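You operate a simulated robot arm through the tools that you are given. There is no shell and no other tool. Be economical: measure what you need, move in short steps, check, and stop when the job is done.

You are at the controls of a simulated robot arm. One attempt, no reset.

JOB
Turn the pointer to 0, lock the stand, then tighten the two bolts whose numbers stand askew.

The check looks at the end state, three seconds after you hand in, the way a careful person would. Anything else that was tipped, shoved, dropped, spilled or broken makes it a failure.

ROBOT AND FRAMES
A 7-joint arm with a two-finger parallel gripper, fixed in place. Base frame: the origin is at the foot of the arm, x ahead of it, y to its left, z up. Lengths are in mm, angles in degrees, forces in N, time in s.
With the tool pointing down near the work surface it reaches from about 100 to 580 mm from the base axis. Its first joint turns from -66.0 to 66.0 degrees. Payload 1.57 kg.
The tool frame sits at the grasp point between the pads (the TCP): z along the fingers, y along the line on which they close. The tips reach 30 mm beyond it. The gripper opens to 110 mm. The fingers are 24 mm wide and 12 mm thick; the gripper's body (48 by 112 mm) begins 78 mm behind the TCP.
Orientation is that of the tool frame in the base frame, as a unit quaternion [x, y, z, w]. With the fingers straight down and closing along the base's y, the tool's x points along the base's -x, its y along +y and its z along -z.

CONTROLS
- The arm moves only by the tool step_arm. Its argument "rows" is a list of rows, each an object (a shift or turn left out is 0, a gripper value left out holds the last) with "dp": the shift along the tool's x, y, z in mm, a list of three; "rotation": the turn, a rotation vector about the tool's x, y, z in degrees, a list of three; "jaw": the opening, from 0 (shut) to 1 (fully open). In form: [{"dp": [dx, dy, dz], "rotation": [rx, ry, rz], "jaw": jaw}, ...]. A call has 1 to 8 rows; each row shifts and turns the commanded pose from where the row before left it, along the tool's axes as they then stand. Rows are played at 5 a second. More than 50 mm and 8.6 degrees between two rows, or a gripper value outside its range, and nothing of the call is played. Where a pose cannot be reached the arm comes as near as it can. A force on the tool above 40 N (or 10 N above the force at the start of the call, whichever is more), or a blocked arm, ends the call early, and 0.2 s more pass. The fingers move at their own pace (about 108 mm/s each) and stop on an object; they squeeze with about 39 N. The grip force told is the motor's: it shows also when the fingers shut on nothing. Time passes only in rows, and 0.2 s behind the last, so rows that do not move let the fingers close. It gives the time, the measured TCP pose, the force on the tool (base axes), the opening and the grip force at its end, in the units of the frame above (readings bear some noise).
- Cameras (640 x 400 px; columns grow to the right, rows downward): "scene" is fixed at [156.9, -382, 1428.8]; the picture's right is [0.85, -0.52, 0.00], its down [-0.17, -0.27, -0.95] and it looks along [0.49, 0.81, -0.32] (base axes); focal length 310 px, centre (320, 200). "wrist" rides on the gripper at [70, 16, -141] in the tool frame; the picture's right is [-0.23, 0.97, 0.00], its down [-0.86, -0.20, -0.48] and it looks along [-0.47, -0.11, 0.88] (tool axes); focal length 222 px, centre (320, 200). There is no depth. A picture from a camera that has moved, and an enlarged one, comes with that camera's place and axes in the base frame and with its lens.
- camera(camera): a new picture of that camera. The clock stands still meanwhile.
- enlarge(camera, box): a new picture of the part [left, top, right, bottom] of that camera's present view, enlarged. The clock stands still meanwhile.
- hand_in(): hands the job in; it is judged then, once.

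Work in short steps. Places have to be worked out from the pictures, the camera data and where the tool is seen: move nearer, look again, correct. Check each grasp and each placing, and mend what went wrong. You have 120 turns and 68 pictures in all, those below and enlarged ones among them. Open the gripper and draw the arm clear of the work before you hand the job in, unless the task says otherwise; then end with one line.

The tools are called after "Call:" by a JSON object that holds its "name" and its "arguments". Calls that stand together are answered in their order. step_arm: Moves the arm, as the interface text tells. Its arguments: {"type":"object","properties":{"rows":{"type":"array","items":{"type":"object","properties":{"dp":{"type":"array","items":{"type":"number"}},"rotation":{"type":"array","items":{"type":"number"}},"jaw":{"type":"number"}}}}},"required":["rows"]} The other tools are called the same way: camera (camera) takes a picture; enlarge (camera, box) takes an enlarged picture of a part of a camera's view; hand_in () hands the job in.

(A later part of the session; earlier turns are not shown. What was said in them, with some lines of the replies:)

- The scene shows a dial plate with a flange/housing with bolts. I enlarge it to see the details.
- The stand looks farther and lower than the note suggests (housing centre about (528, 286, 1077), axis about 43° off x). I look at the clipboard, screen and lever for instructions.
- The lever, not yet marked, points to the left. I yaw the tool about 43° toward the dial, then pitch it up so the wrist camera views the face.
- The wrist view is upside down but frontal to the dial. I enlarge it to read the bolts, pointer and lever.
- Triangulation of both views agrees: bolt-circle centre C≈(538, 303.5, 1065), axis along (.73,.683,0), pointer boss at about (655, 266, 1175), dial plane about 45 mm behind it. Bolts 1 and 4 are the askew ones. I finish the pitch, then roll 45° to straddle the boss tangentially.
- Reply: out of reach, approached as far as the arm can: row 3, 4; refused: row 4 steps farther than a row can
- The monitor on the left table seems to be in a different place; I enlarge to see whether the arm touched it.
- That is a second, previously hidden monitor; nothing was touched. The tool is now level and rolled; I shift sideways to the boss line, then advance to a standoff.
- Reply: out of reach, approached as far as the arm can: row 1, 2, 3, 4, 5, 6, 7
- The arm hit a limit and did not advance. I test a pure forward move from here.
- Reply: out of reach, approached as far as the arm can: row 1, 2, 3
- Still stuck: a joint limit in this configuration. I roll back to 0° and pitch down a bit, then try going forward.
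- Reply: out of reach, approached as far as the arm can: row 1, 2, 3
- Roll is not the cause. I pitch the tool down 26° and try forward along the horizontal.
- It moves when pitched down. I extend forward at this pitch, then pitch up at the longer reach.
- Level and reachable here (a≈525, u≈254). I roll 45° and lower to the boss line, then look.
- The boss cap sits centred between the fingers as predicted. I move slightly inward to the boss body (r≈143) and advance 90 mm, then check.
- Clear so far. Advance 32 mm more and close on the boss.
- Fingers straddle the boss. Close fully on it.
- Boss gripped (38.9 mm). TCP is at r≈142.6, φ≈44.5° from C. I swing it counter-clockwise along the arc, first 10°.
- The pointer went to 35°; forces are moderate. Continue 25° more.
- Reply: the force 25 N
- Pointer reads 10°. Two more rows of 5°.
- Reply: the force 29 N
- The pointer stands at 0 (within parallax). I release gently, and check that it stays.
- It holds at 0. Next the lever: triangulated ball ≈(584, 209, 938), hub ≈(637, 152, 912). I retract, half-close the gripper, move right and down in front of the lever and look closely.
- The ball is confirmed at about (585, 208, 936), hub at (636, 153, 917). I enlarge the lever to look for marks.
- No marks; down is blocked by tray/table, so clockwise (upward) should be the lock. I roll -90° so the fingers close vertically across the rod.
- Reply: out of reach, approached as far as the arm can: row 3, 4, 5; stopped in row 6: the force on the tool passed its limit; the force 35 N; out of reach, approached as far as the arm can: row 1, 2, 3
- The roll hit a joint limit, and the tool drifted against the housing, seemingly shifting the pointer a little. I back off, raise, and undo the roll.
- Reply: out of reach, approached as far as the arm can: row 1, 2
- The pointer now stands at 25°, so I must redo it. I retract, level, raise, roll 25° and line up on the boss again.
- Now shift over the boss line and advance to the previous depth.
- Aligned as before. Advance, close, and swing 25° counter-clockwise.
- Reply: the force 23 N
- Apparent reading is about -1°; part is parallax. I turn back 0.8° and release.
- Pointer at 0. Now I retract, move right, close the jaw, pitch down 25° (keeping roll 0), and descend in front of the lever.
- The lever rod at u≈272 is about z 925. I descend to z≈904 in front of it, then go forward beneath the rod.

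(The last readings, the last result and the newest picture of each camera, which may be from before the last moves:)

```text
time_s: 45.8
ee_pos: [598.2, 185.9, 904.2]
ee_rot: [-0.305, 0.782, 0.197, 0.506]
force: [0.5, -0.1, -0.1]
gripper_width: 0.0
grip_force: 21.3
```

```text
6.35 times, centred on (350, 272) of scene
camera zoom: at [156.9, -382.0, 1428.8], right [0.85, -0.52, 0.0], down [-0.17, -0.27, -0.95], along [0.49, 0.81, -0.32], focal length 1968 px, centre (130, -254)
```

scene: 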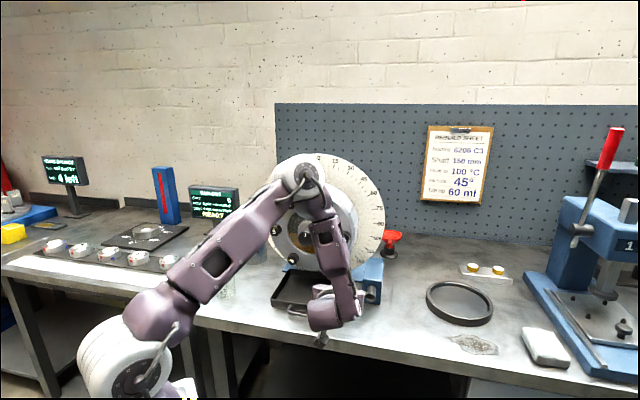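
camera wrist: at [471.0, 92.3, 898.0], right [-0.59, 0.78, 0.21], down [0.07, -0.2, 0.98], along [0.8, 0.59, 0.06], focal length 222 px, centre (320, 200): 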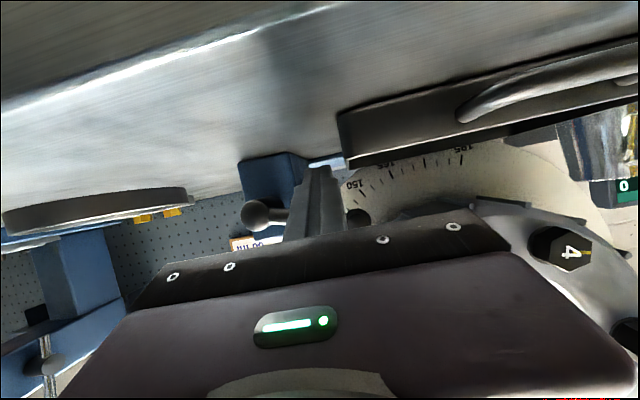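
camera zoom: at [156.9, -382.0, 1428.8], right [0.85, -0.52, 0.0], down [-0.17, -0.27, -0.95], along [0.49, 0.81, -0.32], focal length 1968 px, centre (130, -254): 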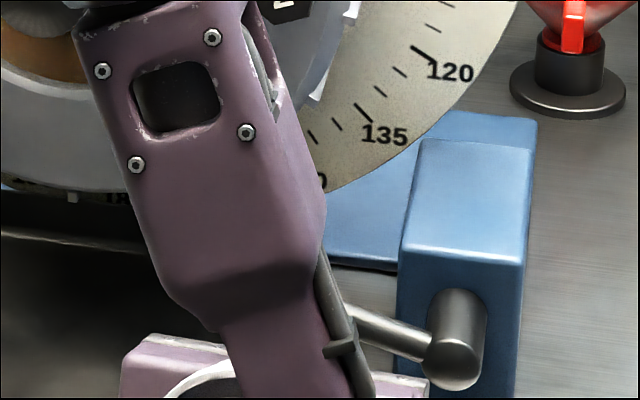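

The fingers are beneath the rod. I push up gently, following the lever's arc clockwise for about the first 15°.

Call:
{"name": "step_arm", "arguments": {"rows": [{"dp": [-6, 0.5, -2.7]}, {"dp": [-6, 0.5, -2.7]}, {"dp": [-6, 0.5, -2.7]}, {"dp": [-5, 0.5, -2.2]}, {}]}}

Call:
{"name": "enlarge", "arguments": {"camera": "scene", "box": [300, 240, 400, 303]}}

```text
time_s: 47.0
ee_pos: [596.5, 188.5, 929.5]
ee_rot: [-0.306, 0.782, 0.197, 0.506]
force: [-0.8, -1.6, -3.3]
gripper_width: 0.1
grip_force: 21.1
```

```text
6.35 times, centred on (350, 272) of scene
camera zoom: at [156.9, -382.1, 1428.8], right [0.85, -0.52, 0.0], down [-0.17, -0.27, -0.95], along [0.49, 0.81, -0.32], focal length 1968 px, centre (130, -254)
```

zoom: 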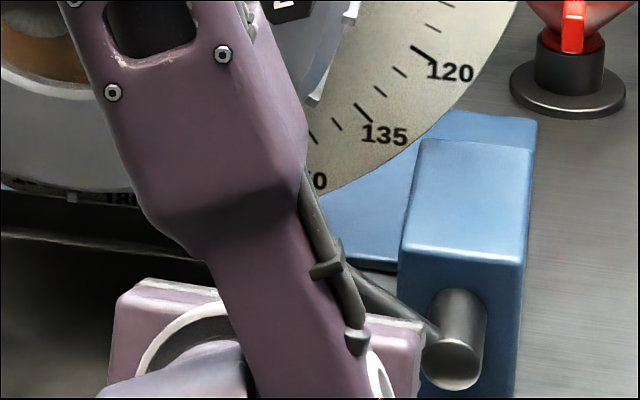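

The lever rises easily (about 3 N). Continue along the arc to about 75°.

Call:
{"name": "step_arm", "arguments": {"rows": [{"dp": [-8.8, -3.8, -3.9]}, {"dp": [-11.6, -7.9, -5.2]}, {"dp": [-9, -10.6, -4.1]}, {}]}}

Call:
{"name": "enlarge", "arguments": {"camera": "scene", "box": [300, 230, 400, 293]}}

Call:
{"name": "camera", "arguments": {"camera": "wrist"}}

```text
time_s: 48.0
ee_pos: [612.8, 171.9, 963.3]
ee_rot: [-0.306, 0.782, 0.197, 0.506]
force: [-0.4, -0.7, -0.8]
gripper_width: 0.0
grip_force: 21.1
```

```text
6.35 times, centred on (350, 262) of scene
camera zoom: at [156.9, -382.0, 1428.8], right [0.85, -0.52, 0.0], down [-0.17, -0.27, -0.95], along [0.49, 0.81, -0.32], focal length 1968 px, centre (130, -190)
```

zoom: 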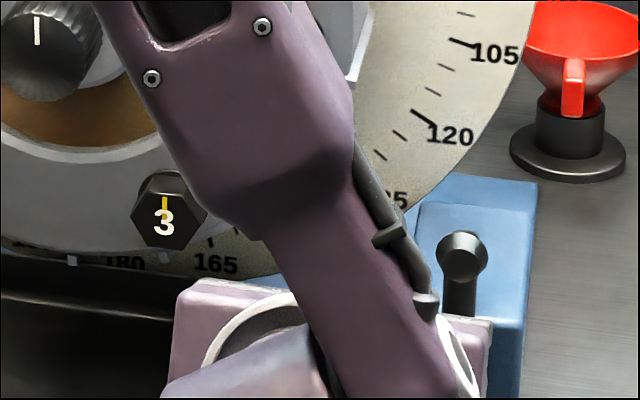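

```text
23 pictures are left
camera wrist: at [484.8, 76.8, 956.1], right [-0.59, 0.78, 0.21], down [0.07, -0.2, 0.98], along [0.8, 0.59, 0.06], focal length 222 px, centre (320, 200)
```

wrist: 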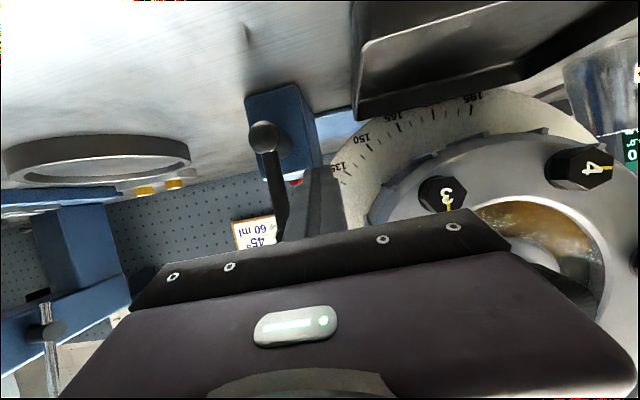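

The lever is near vertical. I keep pushing right to find its stop.

Call:
{"name": "step_arm", "arguments": {"rows": [{"dp": [-6.2, -10, -2.8]}, {"dp": [-2, -6, -1]}, {"dp": [0, -4, 0]}, {"dp": [0, -4, 0]}]}}

Call:
{"name": "enlarge", "arguments": {"camera": "scene", "box": [300, 230, 400, 293]}}

```text
time_s: 49.0
ee_pos: [625.1, 158.4, 971.9]
ee_rot: [-0.308, 0.781, 0.2, 0.505]
force: [-32.7, 11.9, 10.7]
gripper_width: 0.1
grip_force: 21.2
```

```text
6.35 times, centred on (350, 262) of scene
camera zoom: at [155.8, -381.7, 1429.0], right [0.85, -0.52, 0.0], down [-0.17, -0.27, -0.95], along [0.49, 0.81, -0.32], focal length 1968 px, centre (130, -190)
```

zoom: 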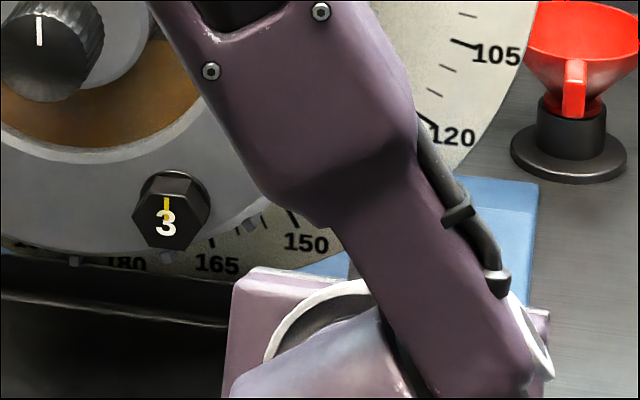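

About 31 N of resistance: the lever is at its stop. I back off left and away and check the lever and pointer.

Call:
{"name": "step_arm", "arguments": {"rows": [{"dp": [0, 12, 0]}, {"dp": [-8, 10, -30]}, {"dp": [-15, 0, -30]}, {"dp": [-38, 0, -17]}, {"dp": [-38, 0, -17]}, {"dp": [-38, 0, -17]}, {}]}}

Call:
{"name": "camera", "arguments": {"camera": "scene"}}

Call:
{"name": "camera", "arguments": {"camera": "wrist"}}

```text
time_s: 50.5
ee_pos: [582.6, 139.8, 1140.9]
ee_rot: [-0.305, 0.783, 0.196, 0.507]
force: [-0.4, 0.0, 1.1]
gripper_width: 0.0
grip_force: 21.5
```

```text
21 pictures are left
```

scene: 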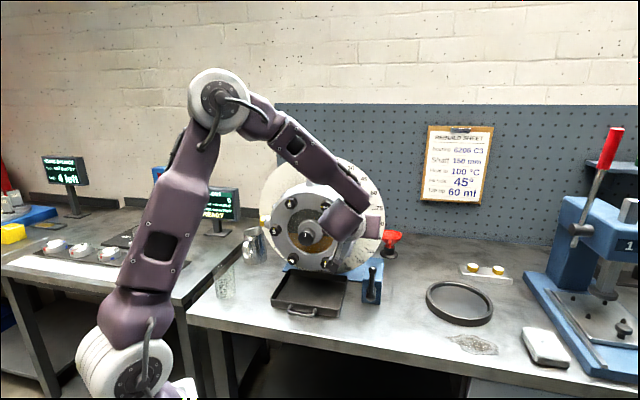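

```text
20 pictures are left
camera wrist: at [454.4, 45.6, 1134.9], right [-0.59, 0.78, 0.21], down [0.07, -0.2, 0.98], along [0.8, 0.59, 0.06], focal length 222 px, centre (320, 200)
```

wrist: 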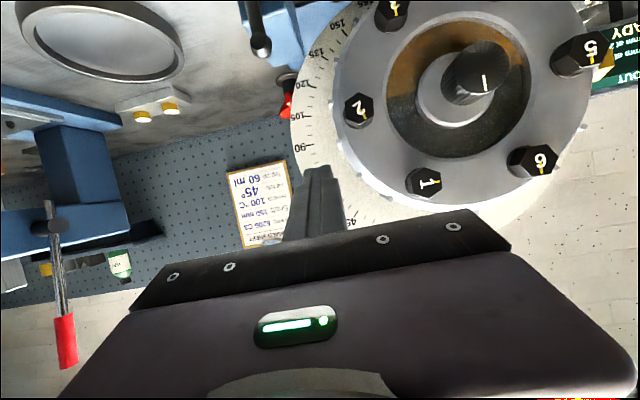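

The lever stands vertical. Bolt 1 is at about u=195, z=1150. I enlarge bolt 1 to measure its hex orientation and mark.

Call:
{"name": "enlarge", "arguments": {"camera": "wrist", "box": [330, 80, 490, 210]}}

Call:
{"name": "enlarge", "arguments": {"camera": "scene", "box": [265, 180, 345, 280]}}

```text
3.08 times, centred on (410, 145) of wrist
camera zoom: at [454.4, 45.6, 1134.9], right [-0.59, 0.78, 0.21], down [0.07, -0.2, 0.98], along [0.8, 0.59, 0.06], focal length 684 px, centre (43, 369)
```

zoom: 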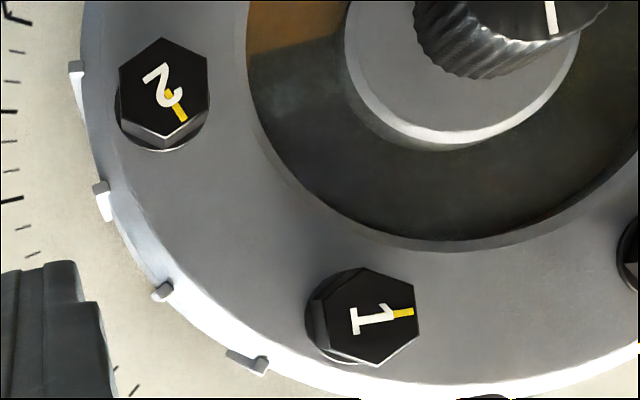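

```text
4.00 times, centred on (305, 230) of scene
camera zoom: at [156.9, -382.0, 1428.8], right [0.85, -0.52, 0.0], down [-0.17, -0.27, -0.95], along [0.49, 0.81, -0.32], focal length 1240 px, centre (380, 80)
```

zoom: 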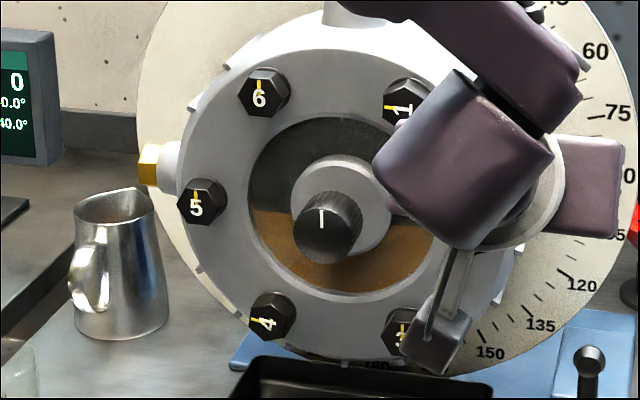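

Tight bolts show marks straight up with flats top/bottom; bolts 1 and 4 point left (about 85–90° counter-clockwise), so flats there stand left/right — roll ≈0 fits. I level the tool, open to 55 mm and line up on bolt 1.

Call:
{"name": "step_arm", "arguments": {"rows": [{"rotation": [0, -8, 0], "jaw": 0.5}, {"rotation": [0, -8, 0]}, {"rotation": [0, -8, 0]}, {"dp": [0, 33, 0]}, {"dp": [0, 33, 0]}, {"dp": [-8, 33, 0]}, {}]}}

Call:
{"name": "camera", "arguments": {"camera": "wrist"}}

```text
time_s: 52.1
ee_pos: [513.5, 212.0, 1149.2]
ee_rot: [-0.259, 0.66, 0.256, 0.657]
force: [0.2, -0.8, -1.4]
gripper_width: 55.1
grip_force: 0.1
```

```text
17 pictures are left
camera wrist: at [397.9, 128.9, 1079.6], right [-0.66, 0.72, 0.23], down [-0.21, -0.47, 0.86], along [0.72, 0.52, 0.46], focal length 222 px, centre (320, 200)
```

wrist: 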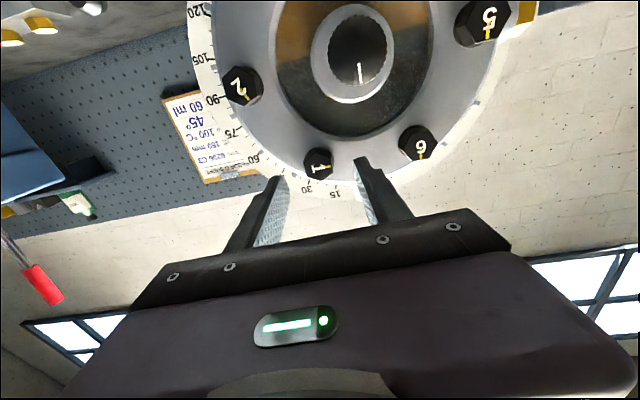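

Bolt 1 is dead on the tool axis. I advance so the tips pass over the head, watching the force, then close.

Call:
{"name": "step_arm", "arguments": {"rows": [{"dp": [0, 0, 25]}, {"dp": [0, 0, 25]}, {"dp": [0, 0, 6]}, {"dp": [0, 0, 6]}, {}]}}

Call:
{"name": "camera", "arguments": {"camera": "wrist"}}

```text
time_s: 53.1
ee_pos: [554.5, 250.1, 1148.8]
ee_rot: [-0.258, 0.661, 0.257, 0.656]
force: [-22.4, -21.1, 7.2]
gripper_width: 54.5
grip_force: 0.1
stopped in row 4: the force on the tool passed its limit (the readings are from after the stop); the commanded pose is now the measured one
```

```text
16 pictures are left
camera wrist: at [437.8, 166.5, 1079.7], right [-0.66, 0.72, 0.23], down [-0.21, -0.47, 0.86], along [0.72, 0.52, 0.46], focal length 222 px, centre (320, 200)
```

wrist: 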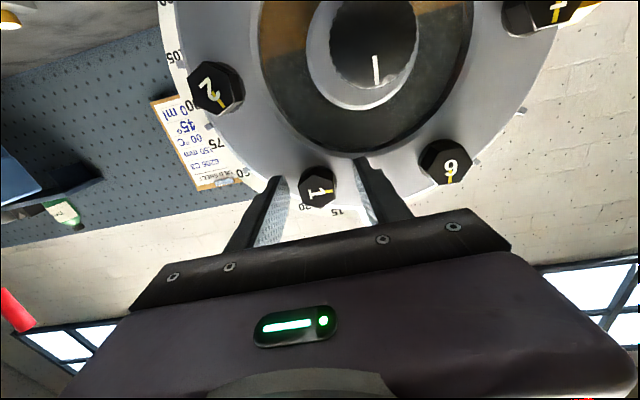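

Tips touched the housing face (a≈606). I back off 3 mm and close on the head.

Call:
{"name": "step_arm", "arguments": {"rows": [{"dp": [0, 0, -3]}, {"jaw": 0.35}, {"jaw": 0.2}, {"jaw": 0}, {}]}}

Call:
{"name": "enlarge", "arguments": {"camera": "wrist", "box": [240, 130, 400, 250]}}

```text
time_s: 54.3
ee_pos: [555.3, 247.4, 1148.7]
ee_rot: [-0.256, 0.663, 0.253, 0.656]
force: [20.5, -11.0, 3.4]
gripper_width: 28.4
grip_force: 38.4
```

```text
3.33 times, centred on (320, 190) of wrist
camera zoom: at [438.2, 164.1, 1079.0], right [-0.65, 0.72, 0.23], down [-0.21, -0.46, 0.86], along [0.72, 0.51, 0.46], focal length 740 px, centre (320, 233)
```

zoom: 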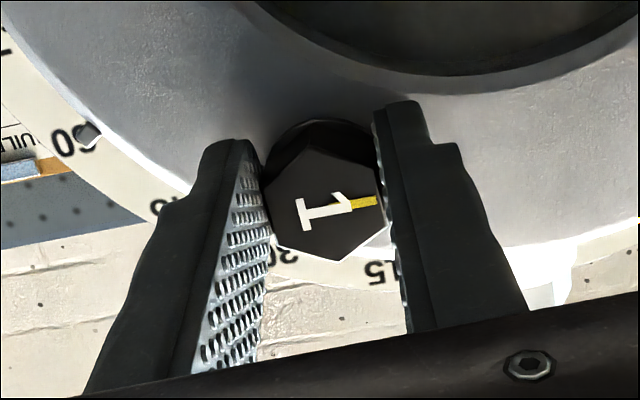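

Gripped on the flats (28.4 mm); side force shows the bolt is ~2.5 mm further right. I recentre and rotate +45° clockwise.

Call:
{"name": "step_arm", "arguments": {"rows": [{"dp": [0, -2.5, 0]}, {"rotation": [0, 0, 7.5]}, {"rotation": [0, 0, 7.5]}, {"rotation": [0, 0, 7.5]}, {"rotation": [0, 0, 7.5]}, {"rotation": [0, 0, 7.5]}, {"rotation": [0, 0, 7.5]}, {}]}}

Call:
{"name": "enlarge", "arguments": {"camera": "wrist", "box": [240, 130, 400, 250]}}

```text
time_s: 56.1
ee_pos: [553.9, 250.9, 1150.4]
ee_rot: [0.012, 0.709, 0.491, 0.507]
force: [-19.8, 14.0, 11.0]
gripper_width: 28.3
grip_force: 38.2
```

```text
3.33 times, centred on (320, 190) of wrist
camera zoom: at [406.6, 198.4, 1111.9], right [-0.36, 0.39, 0.85], down [0.16, -0.87, 0.47], along [0.92, 0.3, 0.25], focal length 740 px, centre (320, 233)
```

zoom: 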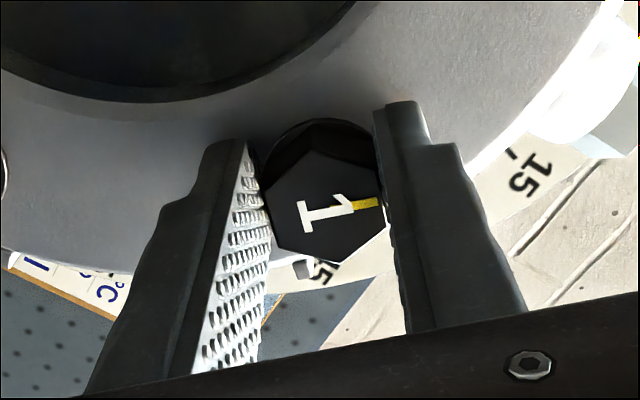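

The bolt follows (45°). I relieve the side force and continue with small turns, watching for reach limits.

Call:
{"name": "step_arm", "arguments": {"rows": [{"dp": [0, 2, 0]}, {"rotation": [0, 0, 7.5]}, {"rotation": [0, 0, 7.5]}, {}]}}

```text
time_s: 57.1
ee_pos: [551.7, 250.9, 1151.6]
ee_rot: [0.105, 0.701, 0.552, 0.439]
force: [-19.5, 20.0, 16.1]
gripper_width: 28.1
grip_force: 38.2
```

No limit so far (60°). From the yielding I judge the true bolt centre at u≈197.8, z≈1154; I recentre and turn 15° more.

Call:
{"name": "step_arm", "arguments": {"rows": [{"dp": [-2.8, 1.2, 0]}, {"dp": [-2.8, 1.2, 0]}, {"rotation": [0, 0, 7.5]}, {"rotation": [0, 0, 7.5]}, {}]}}

Call:
{"name": "camera", "arguments": {"camera": "wrist"}}

```text
time_s: 58.3
ee_pos: [556.0, 247.5, 1154.3]
ee_rot: [0.197, 0.683, 0.602, 0.363]
force: [-17.3, 19.8, 3.6]
gripper_width: 28.2
grip_force: 38.3
```

```text
13 pictures are left
camera wrist: at [402.1, 203.8, 1152.8], right [-0.01, 0.03, 1.0], down [0.25, -0.97, 0.03], along [0.97, 0.25, 0.01], focal length 222 px, centre (320, 200)
```

wrist: 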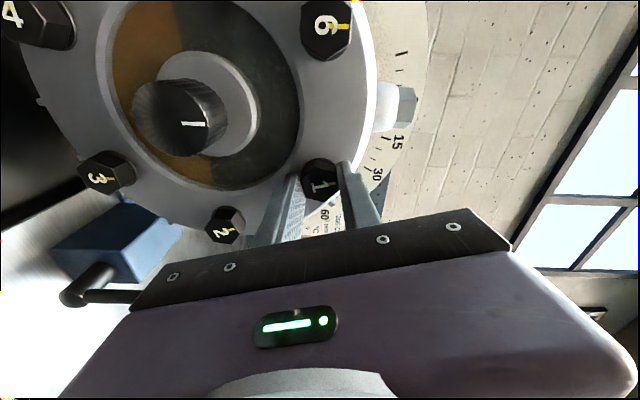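

Bolt 1's mark now points nearly up (picture right = up). I enlarge to compare with its neighbours.

Call:
{"name": "enlarge", "arguments": {"camera": "wrist", "box": [190, 0, 390, 250]}}

```text
1.60 times, centred on (290, 125) of wrist
camera zoom: at [402.1, 203.8, 1152.8], right [-0.01, 0.03, 1.0], down [0.25, -0.97, 0.03], along [0.97, 0.25, 0.01], focal length 355 px, centre (368, 320)
```

zoom: 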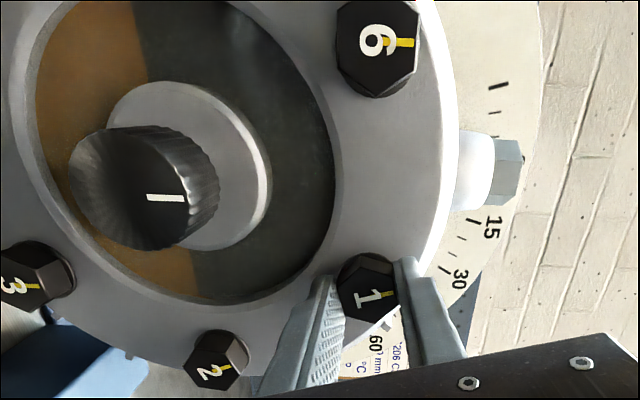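

Bolt 1 still leans about 10–12° left. I relieve the side load and turn 12° more.

Call:
{"name": "step_arm", "arguments": {"rows": [{"dp": [2, 0, 0]}, {"rotation": [0, 0, 6]}, {"rotation": [0, 0, 6]}, {}]}}

Call:
{"name": "enlarge", "arguments": {"camera": "wrist", "box": [260, 130, 400, 230]}}

```text
time_s: 59.3
ee_pos: [555.9, 248.1, 1155.7]
ee_rot: [0.268, 0.657, 0.637, 0.3]
force: [-4.7, 8.2, 11.0]
gripper_width: 27.9
grip_force: 37.7
```

```text
4.00 times, centred on (330, 180) of wrist
camera zoom: at [402.8, 203.7, 1167.5], right [0.12, -0.13, 0.98], down [0.23, -0.96, -0.15], along [0.96, 0.25, -0.09], focal length 888 px, centre (280, 280)
```

zoom: 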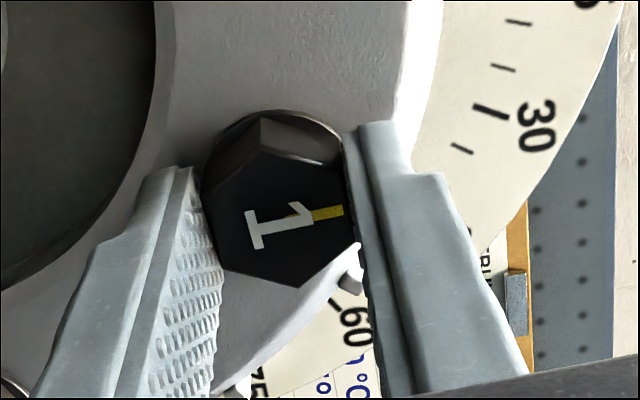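

The mark is within ~2° of vertical. I add 2°, open and retract, then look from the scene.

Call:
{"name": "step_arm", "arguments": {"rows": [{"rotation": [0, 0, 2]}, {}, {"jaw": 0.5}, {}, {"dp": [0, 0, -30]}, {"dp": [0, 0, -25]}, {"rotation": [0, 0, -8]}, {"rotation": [0, 0, -8]}]}}

Call:
{"name": "step_arm", "arguments": {"rows": [{"rotation": [0, 0, -8]}, {"rotation": [0, 0, -8]}, {"rotation": [0, 0, -8]}, {"rotation": [0, 0, -8]}, {"rotation": [0, 0, -8]}, {"rotation": [0, 0, -8]}, {"rotation": [0, 0, -8]}, {"rotation": [0, 0, -8]}]}}

Call:
{"name": "enlarge", "arguments": {"camera": "scene", "box": [255, 140, 395, 290]}}

```text
time_s: 61.1
ee_pos: [514.4, 209.5, 1154.7]
ee_rot: [0.186, 0.686, 0.595, 0.375]
force: [0.1, 0.3, -0.4]
gripper_width: 55.0
grip_force: 0.1
```

```text
time_s: 62.9
ee_pos: [515.0, 209.6, 1155.8]
ee_rot: [-0.206, 0.68, 0.305, 0.634]
force: [0.0, -0.7, -1.3]
gripper_width: 54.8
grip_force: 0.1
```

```text
2.67 times, centred on (325, 215) of scene
camera zoom: at [156.9, -382.0, 1428.8], right [0.85, -0.52, 0.0], down [-0.17, -0.27, -0.95], along [0.49, 0.81, -0.32], focal length 826 px, centre (307, 160)
```

zoom: 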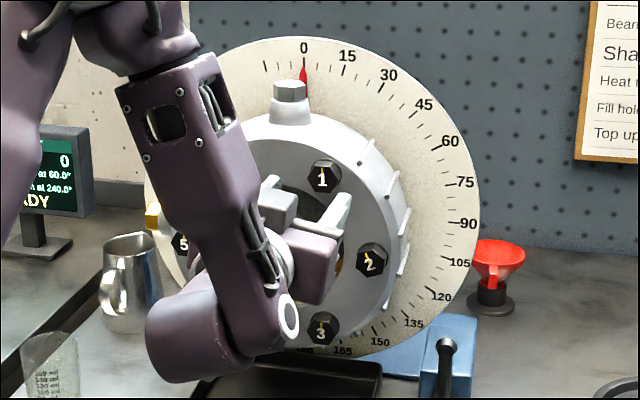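

Bolt 1 is upright. Bolt 2 looks slightly askew, perhaps from the earlier contact; I enlarge bolts 1–3.

Call:
{"name": "enlarge", "arguments": {"camera": "scene", "box": [305, 190, 365, 275]}}

```text
4.71 times, centred on (335, 232) of scene
camera zoom: at [156.9, -382.0, 1428.8], right [0.85, -0.52, 0.0], down [-0.17, -0.27, -0.95], along [0.49, 0.81, -0.32], focal length 1458 px, centre (249, 47)
```

zoom: 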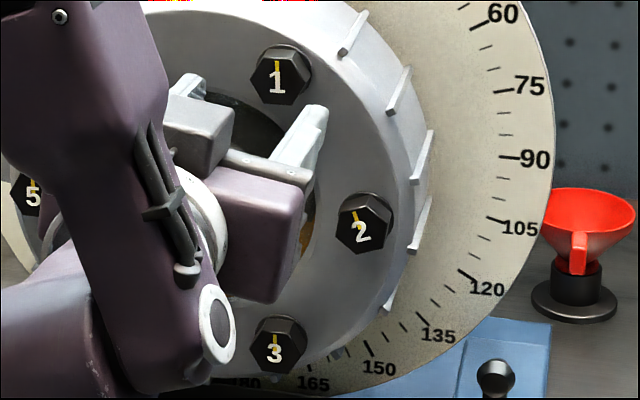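

Bolt 2 leans about 16° counter-clockwise — my earlier contact turned it. I will restore it: line up on bolt 2 (u≈247, z≈1068.5) with roll 14°.

Call:
{"name": "step_arm", "arguments": {"rows": [{"rotation": [0, 0, 5]}, {"dp": [24, -23, 0]}, {"dp": [24, -23, 0]}, {"dp": [24.5, -22.6, 0]}, {}]}}

Call:
{"name": "camera", "arguments": {"camera": "wrist"}}

```text
time_s: 64.1
ee_pos: [547.5, 172.5, 1068.1]
ee_rot: [-0.175, 0.688, 0.334, 0.62]
force: [-0.1, 0.1, -0.3]
gripper_width: 54.9
grip_force: 0.1
```

```text
8 pictures are left
camera wrist: at [421.0, 100.9, 1004.8], right [-0.6, 0.66, 0.46], down [-0.08, -0.61, 0.79], along [0.8, 0.44, 0.42], focal length 222 px, centre (320, 200)
```

wrist: 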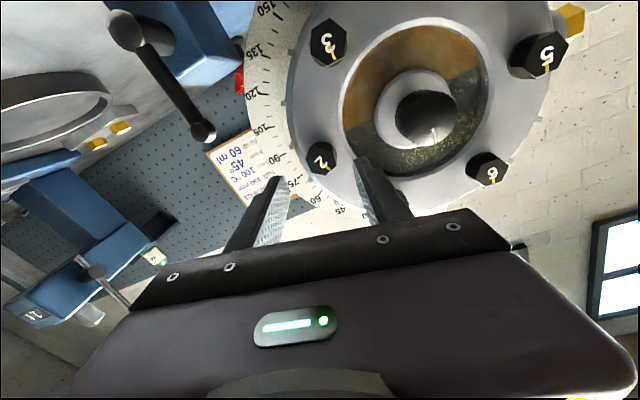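

Bolt 2 is aligned within ~3 mm. I shift that, advance to just above the face, and close.

Call:
{"name": "step_arm", "arguments": {"rows": [{"dp": [3, 0, 25]}, {"dp": [0, 0, 25]}, {"dp": [0, 0, 4]}, {"jaw": 0.35}, {"jaw": 0.2}, {"jaw": 0}, {}]}}

Call:
{"name": "enlarge", "arguments": {"camera": "wrist", "box": [240, 130, 400, 250]}}

```text
time_s: 65.7
ee_pos: [586.6, 210.8, 1063.7]
ee_rot: [-0.176, 0.688, 0.335, 0.62]
force: [4.0, 2.3, -0.5]
gripper_width: 28.2
grip_force: 38.4
```

```text
3.33 times, centred on (320, 190) of wrist
camera zoom: at [459.6, 139.2, 1001.0], right [-0.6, 0.66, 0.46], down [-0.08, -0.61, 0.79], along [0.8, 0.44, 0.42], focal length 740 px, centre (320, 233)
```

zoom: 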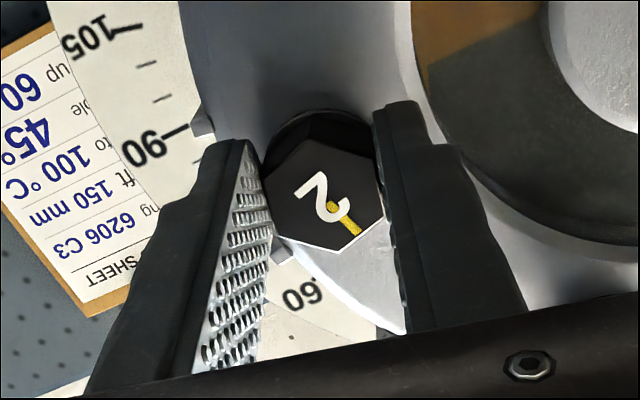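

Flush on the flats (28.2 mm) at roll 13.8°, so bolt 2 is 16° off. I turn it 16° clockwise, open and retract.

Call:
{"name": "step_arm", "arguments": {"rows": [{"rotation": [0, 0, 5.4]}, {"rotation": [0, 0, 5.4]}, {"rotation": [0, 0, 5.4]}, {}]}}

Call:
{"name": "step_arm", "arguments": {"rows": [{"jaw": 0.5}, {}, {"dp": [0, 0, -30]}, {"dp": [0, 0, -25]}, {}]}}

```text
time_s: 66.7
ee_pos: [585.2, 212.1, 1065.8]
ee_rot: [-0.077, 0.705, 0.421, 0.565]
force: [-2.5, 13.8, 5.4]
gripper_width: 27.9
grip_force: 38.1
```

```text
time_s: 67.9
ee_pos: [545.0, 173.1, 1063.8]
ee_rot: [-0.077, 0.707, 0.417, 0.566]
force: [-0.1, 0.1, 0.1]
gripper_width: 55.2
grip_force: 0.0
```

Roll ended at 30°, exactly a flat multiple, so bolt 2 is restored. Next bolt 4 (≈u 96.5, z 980): go down, then left beneath the knob.

Call:
{"name": "step_arm", "arguments": {"rows": [{"dp": [0, 0, 15]}, {"dp": [36.4, -21, 0]}, {"dp": [36.4, -21, 0]}, {}]}}

Call:
{"name": "step_arm", "arguments": {"rows": [{"dp": [18.6, 32.2, 0]}, {"dp": [18.6, 32.2, 0]}, {}]}}

```text
time_s: 68.9
ee_pos: [555.9, 180.9, 980.5]
ee_rot: [-0.077, 0.706, 0.418, 0.566]
force: [-0.1, -0.3, 1.1]
gripper_width: 55.1
grip_force: 0.0
```

```text
time_s: 69.7
ee_pos: [504.9, 237.3, 981.1]
ee_rot: [-0.078, 0.706, 0.419, 0.566]
force: [0.0, -0.6, 0.3]
gripper_width: 55.0
grip_force: 0.2
```

Fine so far. Continue left to bolt 4 and roll back to about 6°.

Call:
{"name": "step_arm", "arguments": {"rows": [{"dp": [18.5, 32.1, 0]}, {"dp": [18.6, 32.2, 0]}, {"rotation": [0, 0, -8]}, {"rotation": [0, 0, -8]}, {"rotation": [0, 0, -8]}, {}]}}

Call:
{"name": "camera", "arguments": {"camera": "wrist"}}

```text
time_s: 71.1
ee_pos: [475.4, 294.9, 988.1]
ee_rot: [-0.225, 0.675, 0.294, 0.639]
force: [0.5, 0.6, 0.9]
gripper_width: 55.0
grip_force: 0.0
out of reach, approached as far as the arm can: row 3, 4, 5
```

```text
6 pictures are left
camera wrist: at [354.6, 216.6, 920.5], right [-0.64, 0.69, 0.33], down [-0.14, -0.53, 0.83], along [0.75, 0.49, 0.44], focal length 222 px, centre (320, 200)
```

wrist: 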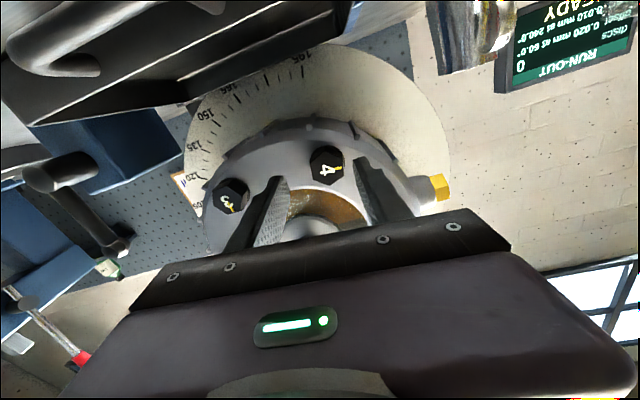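

Roll near 6° is at the reach limit here. I roll to 10° and shift toward bolt 4 (about 9 mm down, 6 mm left), checking reach.

Call:
{"name": "step_arm", "arguments": {"rows": [{"rotation": [0, 0, 5]}, {"dp": [5, 3, 3]}, {"dp": [4.5, 3, 3]}, {}]}}

```text
time_s: 72.1
ee_pos: [475.7, 304.6, 978.7]
ee_rot: [-0.193, 0.684, 0.319, 0.627]
force: [0.1, -0.3, 0.3]
gripper_width: 55.1
grip_force: 0.1
```

Reached. I check alignment and bolt 4's flats.

Call:
{"name": "enlarge", "arguments": {"camera": "wrist", "box": [240, 110, 400, 230]}}

```text
3.33 times, centred on (320, 170) of wrist
camera zoom: at [349.7, 230.7, 914.2], right [-0.62, 0.67, 0.41], down [-0.1, -0.59, 0.8], along [0.78, 0.45, 0.43], focal length 740 px, centre (320, 300)
```

zoom: 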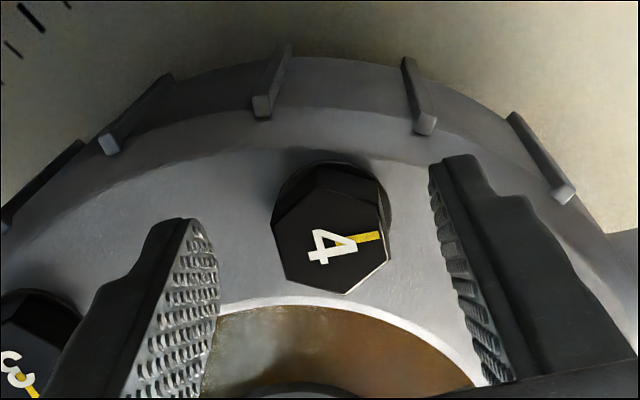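

The mark lies exactly along the closing axis at roll 11°, so bolt 4 needs 79°. I correct 3 mm, advance 17 mm and close.

Call:
{"name": "step_arm", "arguments": {"rows": [{"dp": [-3, 2, 0]}, {"dp": [0, 0, 9]}, {"dp": [0, 0, 8]}, {"jaw": 0.35}, {"jaw": 0.2}, {"jaw": 0}, {}]}}

```text
time_s: 73.7
ee_pos: [486.9, 316.1, 982.5]
ee_rot: [-0.194, 0.683, 0.323, 0.625]
force: [-2.6, 11.9, 0.0]
gripper_width: 28.1
grip_force: 38.8
out of reach, approached as far as the arm can: row 3
```

Gripped (28.1 mm). I rotate 30° clockwise first, watching forces and reach.

Call:
{"name": "step_arm", "arguments": {"rows": [{"dp": [0, 1, 0]}, {"rotation": [0, 0, 7.5]}, {"rotation": [0, 0, 7.5]}, {"rotation": [0, 0, 7.5]}, {"rotation": [0, 0, 7.5]}, {}]}}

```text
time_s: 75.1
ee_pos: [485.2, 318.0, 983.4]
ee_rot: [-0.01, 0.71, 0.472, 0.523]
force: [-9.8, 14.1, 3.5]
gripper_width: 28.7
grip_force: 38.4
```

Follows well (roll 41°). Relieve and continue 30°.

Call:
{"name": "step_arm", "arguments": {"rows": [{"dp": [0.5, 1.5, 0]}, {"rotation": [0, 0, 7.5]}, {"rotation": [0, 0, 7.5]}, {"rotation": [0, 0, 7.5]}, {"rotation": [0, 0, 7.5]}, {}]}}

```text
time_s: 76.5
ee_pos: [484.6, 318.8, 983.5]
ee_rot: [0.176, 0.688, 0.591, 0.384]
force: [-7.9, 5.8, 11.6]
gripper_width: 28.0
grip_force: 38.3
```

Roll is 71°; 18.7° more brings the flats to 90°.

Call:
{"name": "step_arm", "arguments": {"rows": [{"dp": [0, 1, 0]}, {"rotation": [0, 0, 6.3]}, {"rotation": [0, 0, 6.3]}, {"rotation": [0, 0, 6.3]}, {}]}}

Call:
{"name": "enlarge", "arguments": {"camera": "wrist", "box": [200, 60, 440, 240]}}

```text
time_s: 77.7
ee_pos: [485.7, 318.6, 985.5]
ee_rot: [0.286, 0.651, 0.644, 0.282]
force: [-5.0, 7.8, 10.9]
gripper_width: 27.7
grip_force: 38.1
```

```text
2.22 times, centred on (320, 150) of wrist
camera zoom: at [333.6, 273.8, 1001.4], right [0.16, -0.16, 0.97], down [0.23, -0.95, -0.2], along [0.96, 0.25, -0.12], focal length 494 px, centre (320, 311)
```

zoom: 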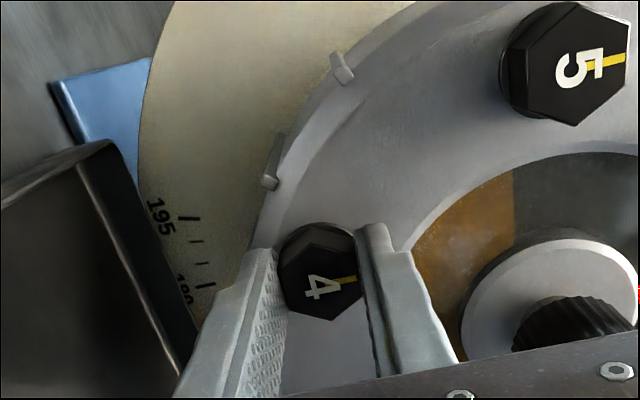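

Bolt 4's mark is parallel to bolt 5's. I open, retract, and leave by the way I came.

Call:
{"name": "step_arm", "arguments": {"rows": [{"jaw": 0.5}, {}, {"dp": [0, 0, -20]}, {"dp": [0, 0, -17]}, {"rotation": [0, 0, -8]}, {"rotation": [0, 0, -8]}, {"rotation": [0, 0, -8]}, {"rotation": [0, 0, -8]}]}}

Call:
{"name": "step_arm", "arguments": {"rows": [{"rotation": [0, 0, -8]}, {"rotation": [0, 0, -8]}, {"rotation": [0, 0, -8]}, {"rotation": [0, 0, -4]}, {}]}}

```text
time_s: 79.5
ee_pos: [457.1, 293.9, 984.3]
ee_rot: [0.094, 0.704, 0.542, 0.45]
force: [-0.2, 0.4, -0.8]
gripper_width: 54.8
grip_force: 0.0
```

```text
time_s: 80.7
ee_pos: [458.2, 293.3, 985.0]
ee_rot: [-0.079, 0.706, 0.416, 0.567]
force: [0.9, 0.5, 0.0]
gripper_width: 55.1
grip_force: 0.1
```

Now right beneath the knob, then up.

Call:
{"name": "step_arm", "arguments": {"rows": [{"dp": [-18.7, -32.4, 0]}, {"dp": [-18.7, -32.4, 0]}, {"dp": [-18.7, -32.4, 0]}, {"dp": [-18.7, -32.4, 0]}, {}]}}

Call:
{"name": "step_arm", "arguments": {"rows": [{"dp": [-34.6, 20, -5]}, {"dp": [-34.6, 20, 0]}, {"dp": [-34.6, 20, 0]}, {"dp": [-34.6, 20, 0]}, {"dp": [-34.6, 20, 0]}, {"dp": [-34.6, 20, 0]}, {}]}}

Call:
{"name": "step_arm", "arguments": {"rows": [{"rotation": [0, 0, -8]}, {"rotation": [0, 0, -8]}, {"rotation": [0, 0, -8]}, {"rotation": [0, 0, -6]}, {"rotation": [0, 8, 0]}, {"rotation": [0, 8, 0]}, {"rotation": [0, 8, 0]}, {}]}}

Call:
{"name": "step_arm", "arguments": {"rows": [{"dp": [12, 0, -32], "jaw": 1.0}, {"dp": [12, 0, -32]}, {"dp": [12, 0, -32]}, {"dp": [12, 0, -32]}, {}]}}

Call:
{"name": "enlarge", "arguments": {"camera": "scene", "box": [200, 140, 400, 310]}}

```text
time_s: 81.9
ee_pos: [559.0, 181.3, 984.9]
ee_rot: [-0.077, 0.706, 0.418, 0.566]
force: [-0.9, 1.0, -1.0]
gripper_width: 55.1
grip_force: 0.0
```

```text
time_s: 83.5
ee_pos: [557.0, 181.1, 1223.8]
ee_rot: [-0.078, 0.706, 0.418, 0.567]
force: [-0.1, 1.4, 0.8]
gripper_width: 55.0
grip_force: 0.1
```

```text
time_s: 85.3
ee_pos: [558.1, 180.2, 1224.2]
ee_rot: [-0.306, 0.784, 0.197, 0.503]
force: [0.5, -0.3, 0.2]
gripper_width: 54.9
grip_force: 0.0
```

```text
time_s: 86.5
ee_pos: [455.8, 87.2, 1234.1]
ee_rot: [-0.305, 0.784, 0.197, 0.504]
force: [0.8, 0.2, -0.6]
gripper_width: 109.8
grip_force: 0.0
```

```text
2.35 times, centred on (300, 225) of scene
camera zoom: at [156.9, -382.0, 1428.8], right [0.85, -0.52, 0.0], down [-0.17, -0.27, -0.95], along [0.49, 0.81, -0.32], focal length 729 px, centre (367, 141)
```

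zoom: 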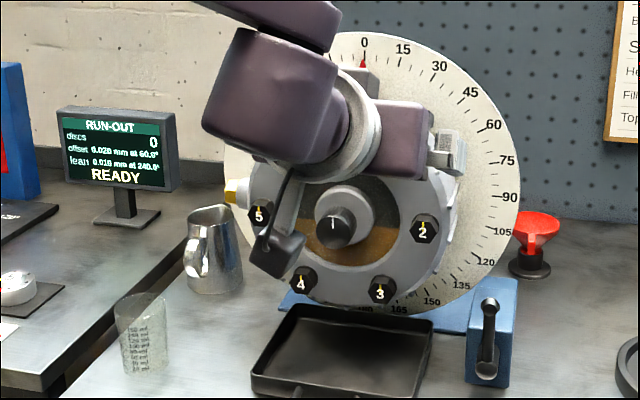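

Bolts 2–5 stand upright, lever vertical, surroundings untouched. One close look at the pointer and one at bolts 1 and 6 from the wrist.

Call:
{"name": "enlarge", "arguments": {"camera": "scene", "box": [285, 140, 365, 190]}}

Call:
{"name": "enlarge", "arguments": {"camera": "wrist", "box": [280, 0, 520, 180]}}

```text
8.00 times, centred on (325, 165) of scene
camera zoom: at [156.9, -382.0, 1428.8], right [0.85, -0.52, 0.0], down [-0.17, -0.27, -0.95], along [0.49, 0.81, -0.32], focal length 2479 px, centre (280, 480)
```

zoom: 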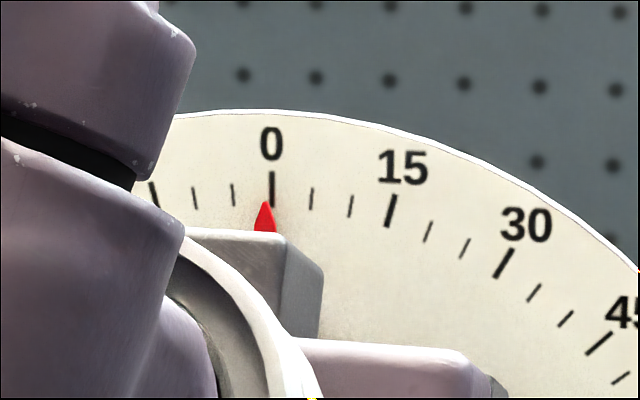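

```text
2.22 times, centred on (400, 90) of wrist
camera zoom: at [329.0, -6.7, 1227.8], right [-0.59, 0.78, 0.21], down [0.08, -0.2, 0.98], along [0.8, 0.59, 0.06], focal length 494 px, centre (142, 444)
```

zoom: 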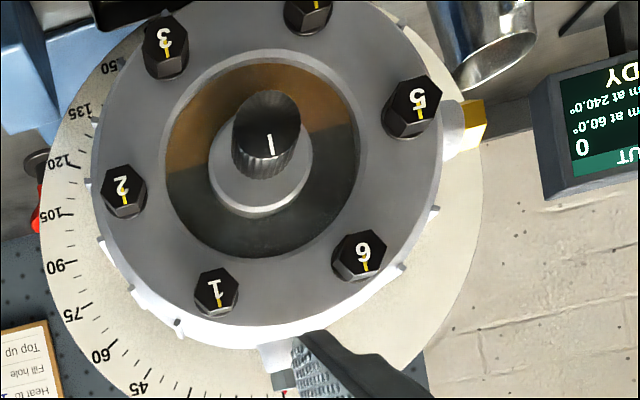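

The pointer reads 0, all six marks are parallel, the lever is at its stop, and the gripper is open and clear. I hand in.

Call:
{"name": "hand_in", "arguments": {}}

```text
The job is handed in.
```

The pointer is at 0, the stand lever is turned up to its stop to lock it, and bolts 1 and 4 are tightened upright; I also retightened bolt 2, which an earlier bump had turned about 16°.
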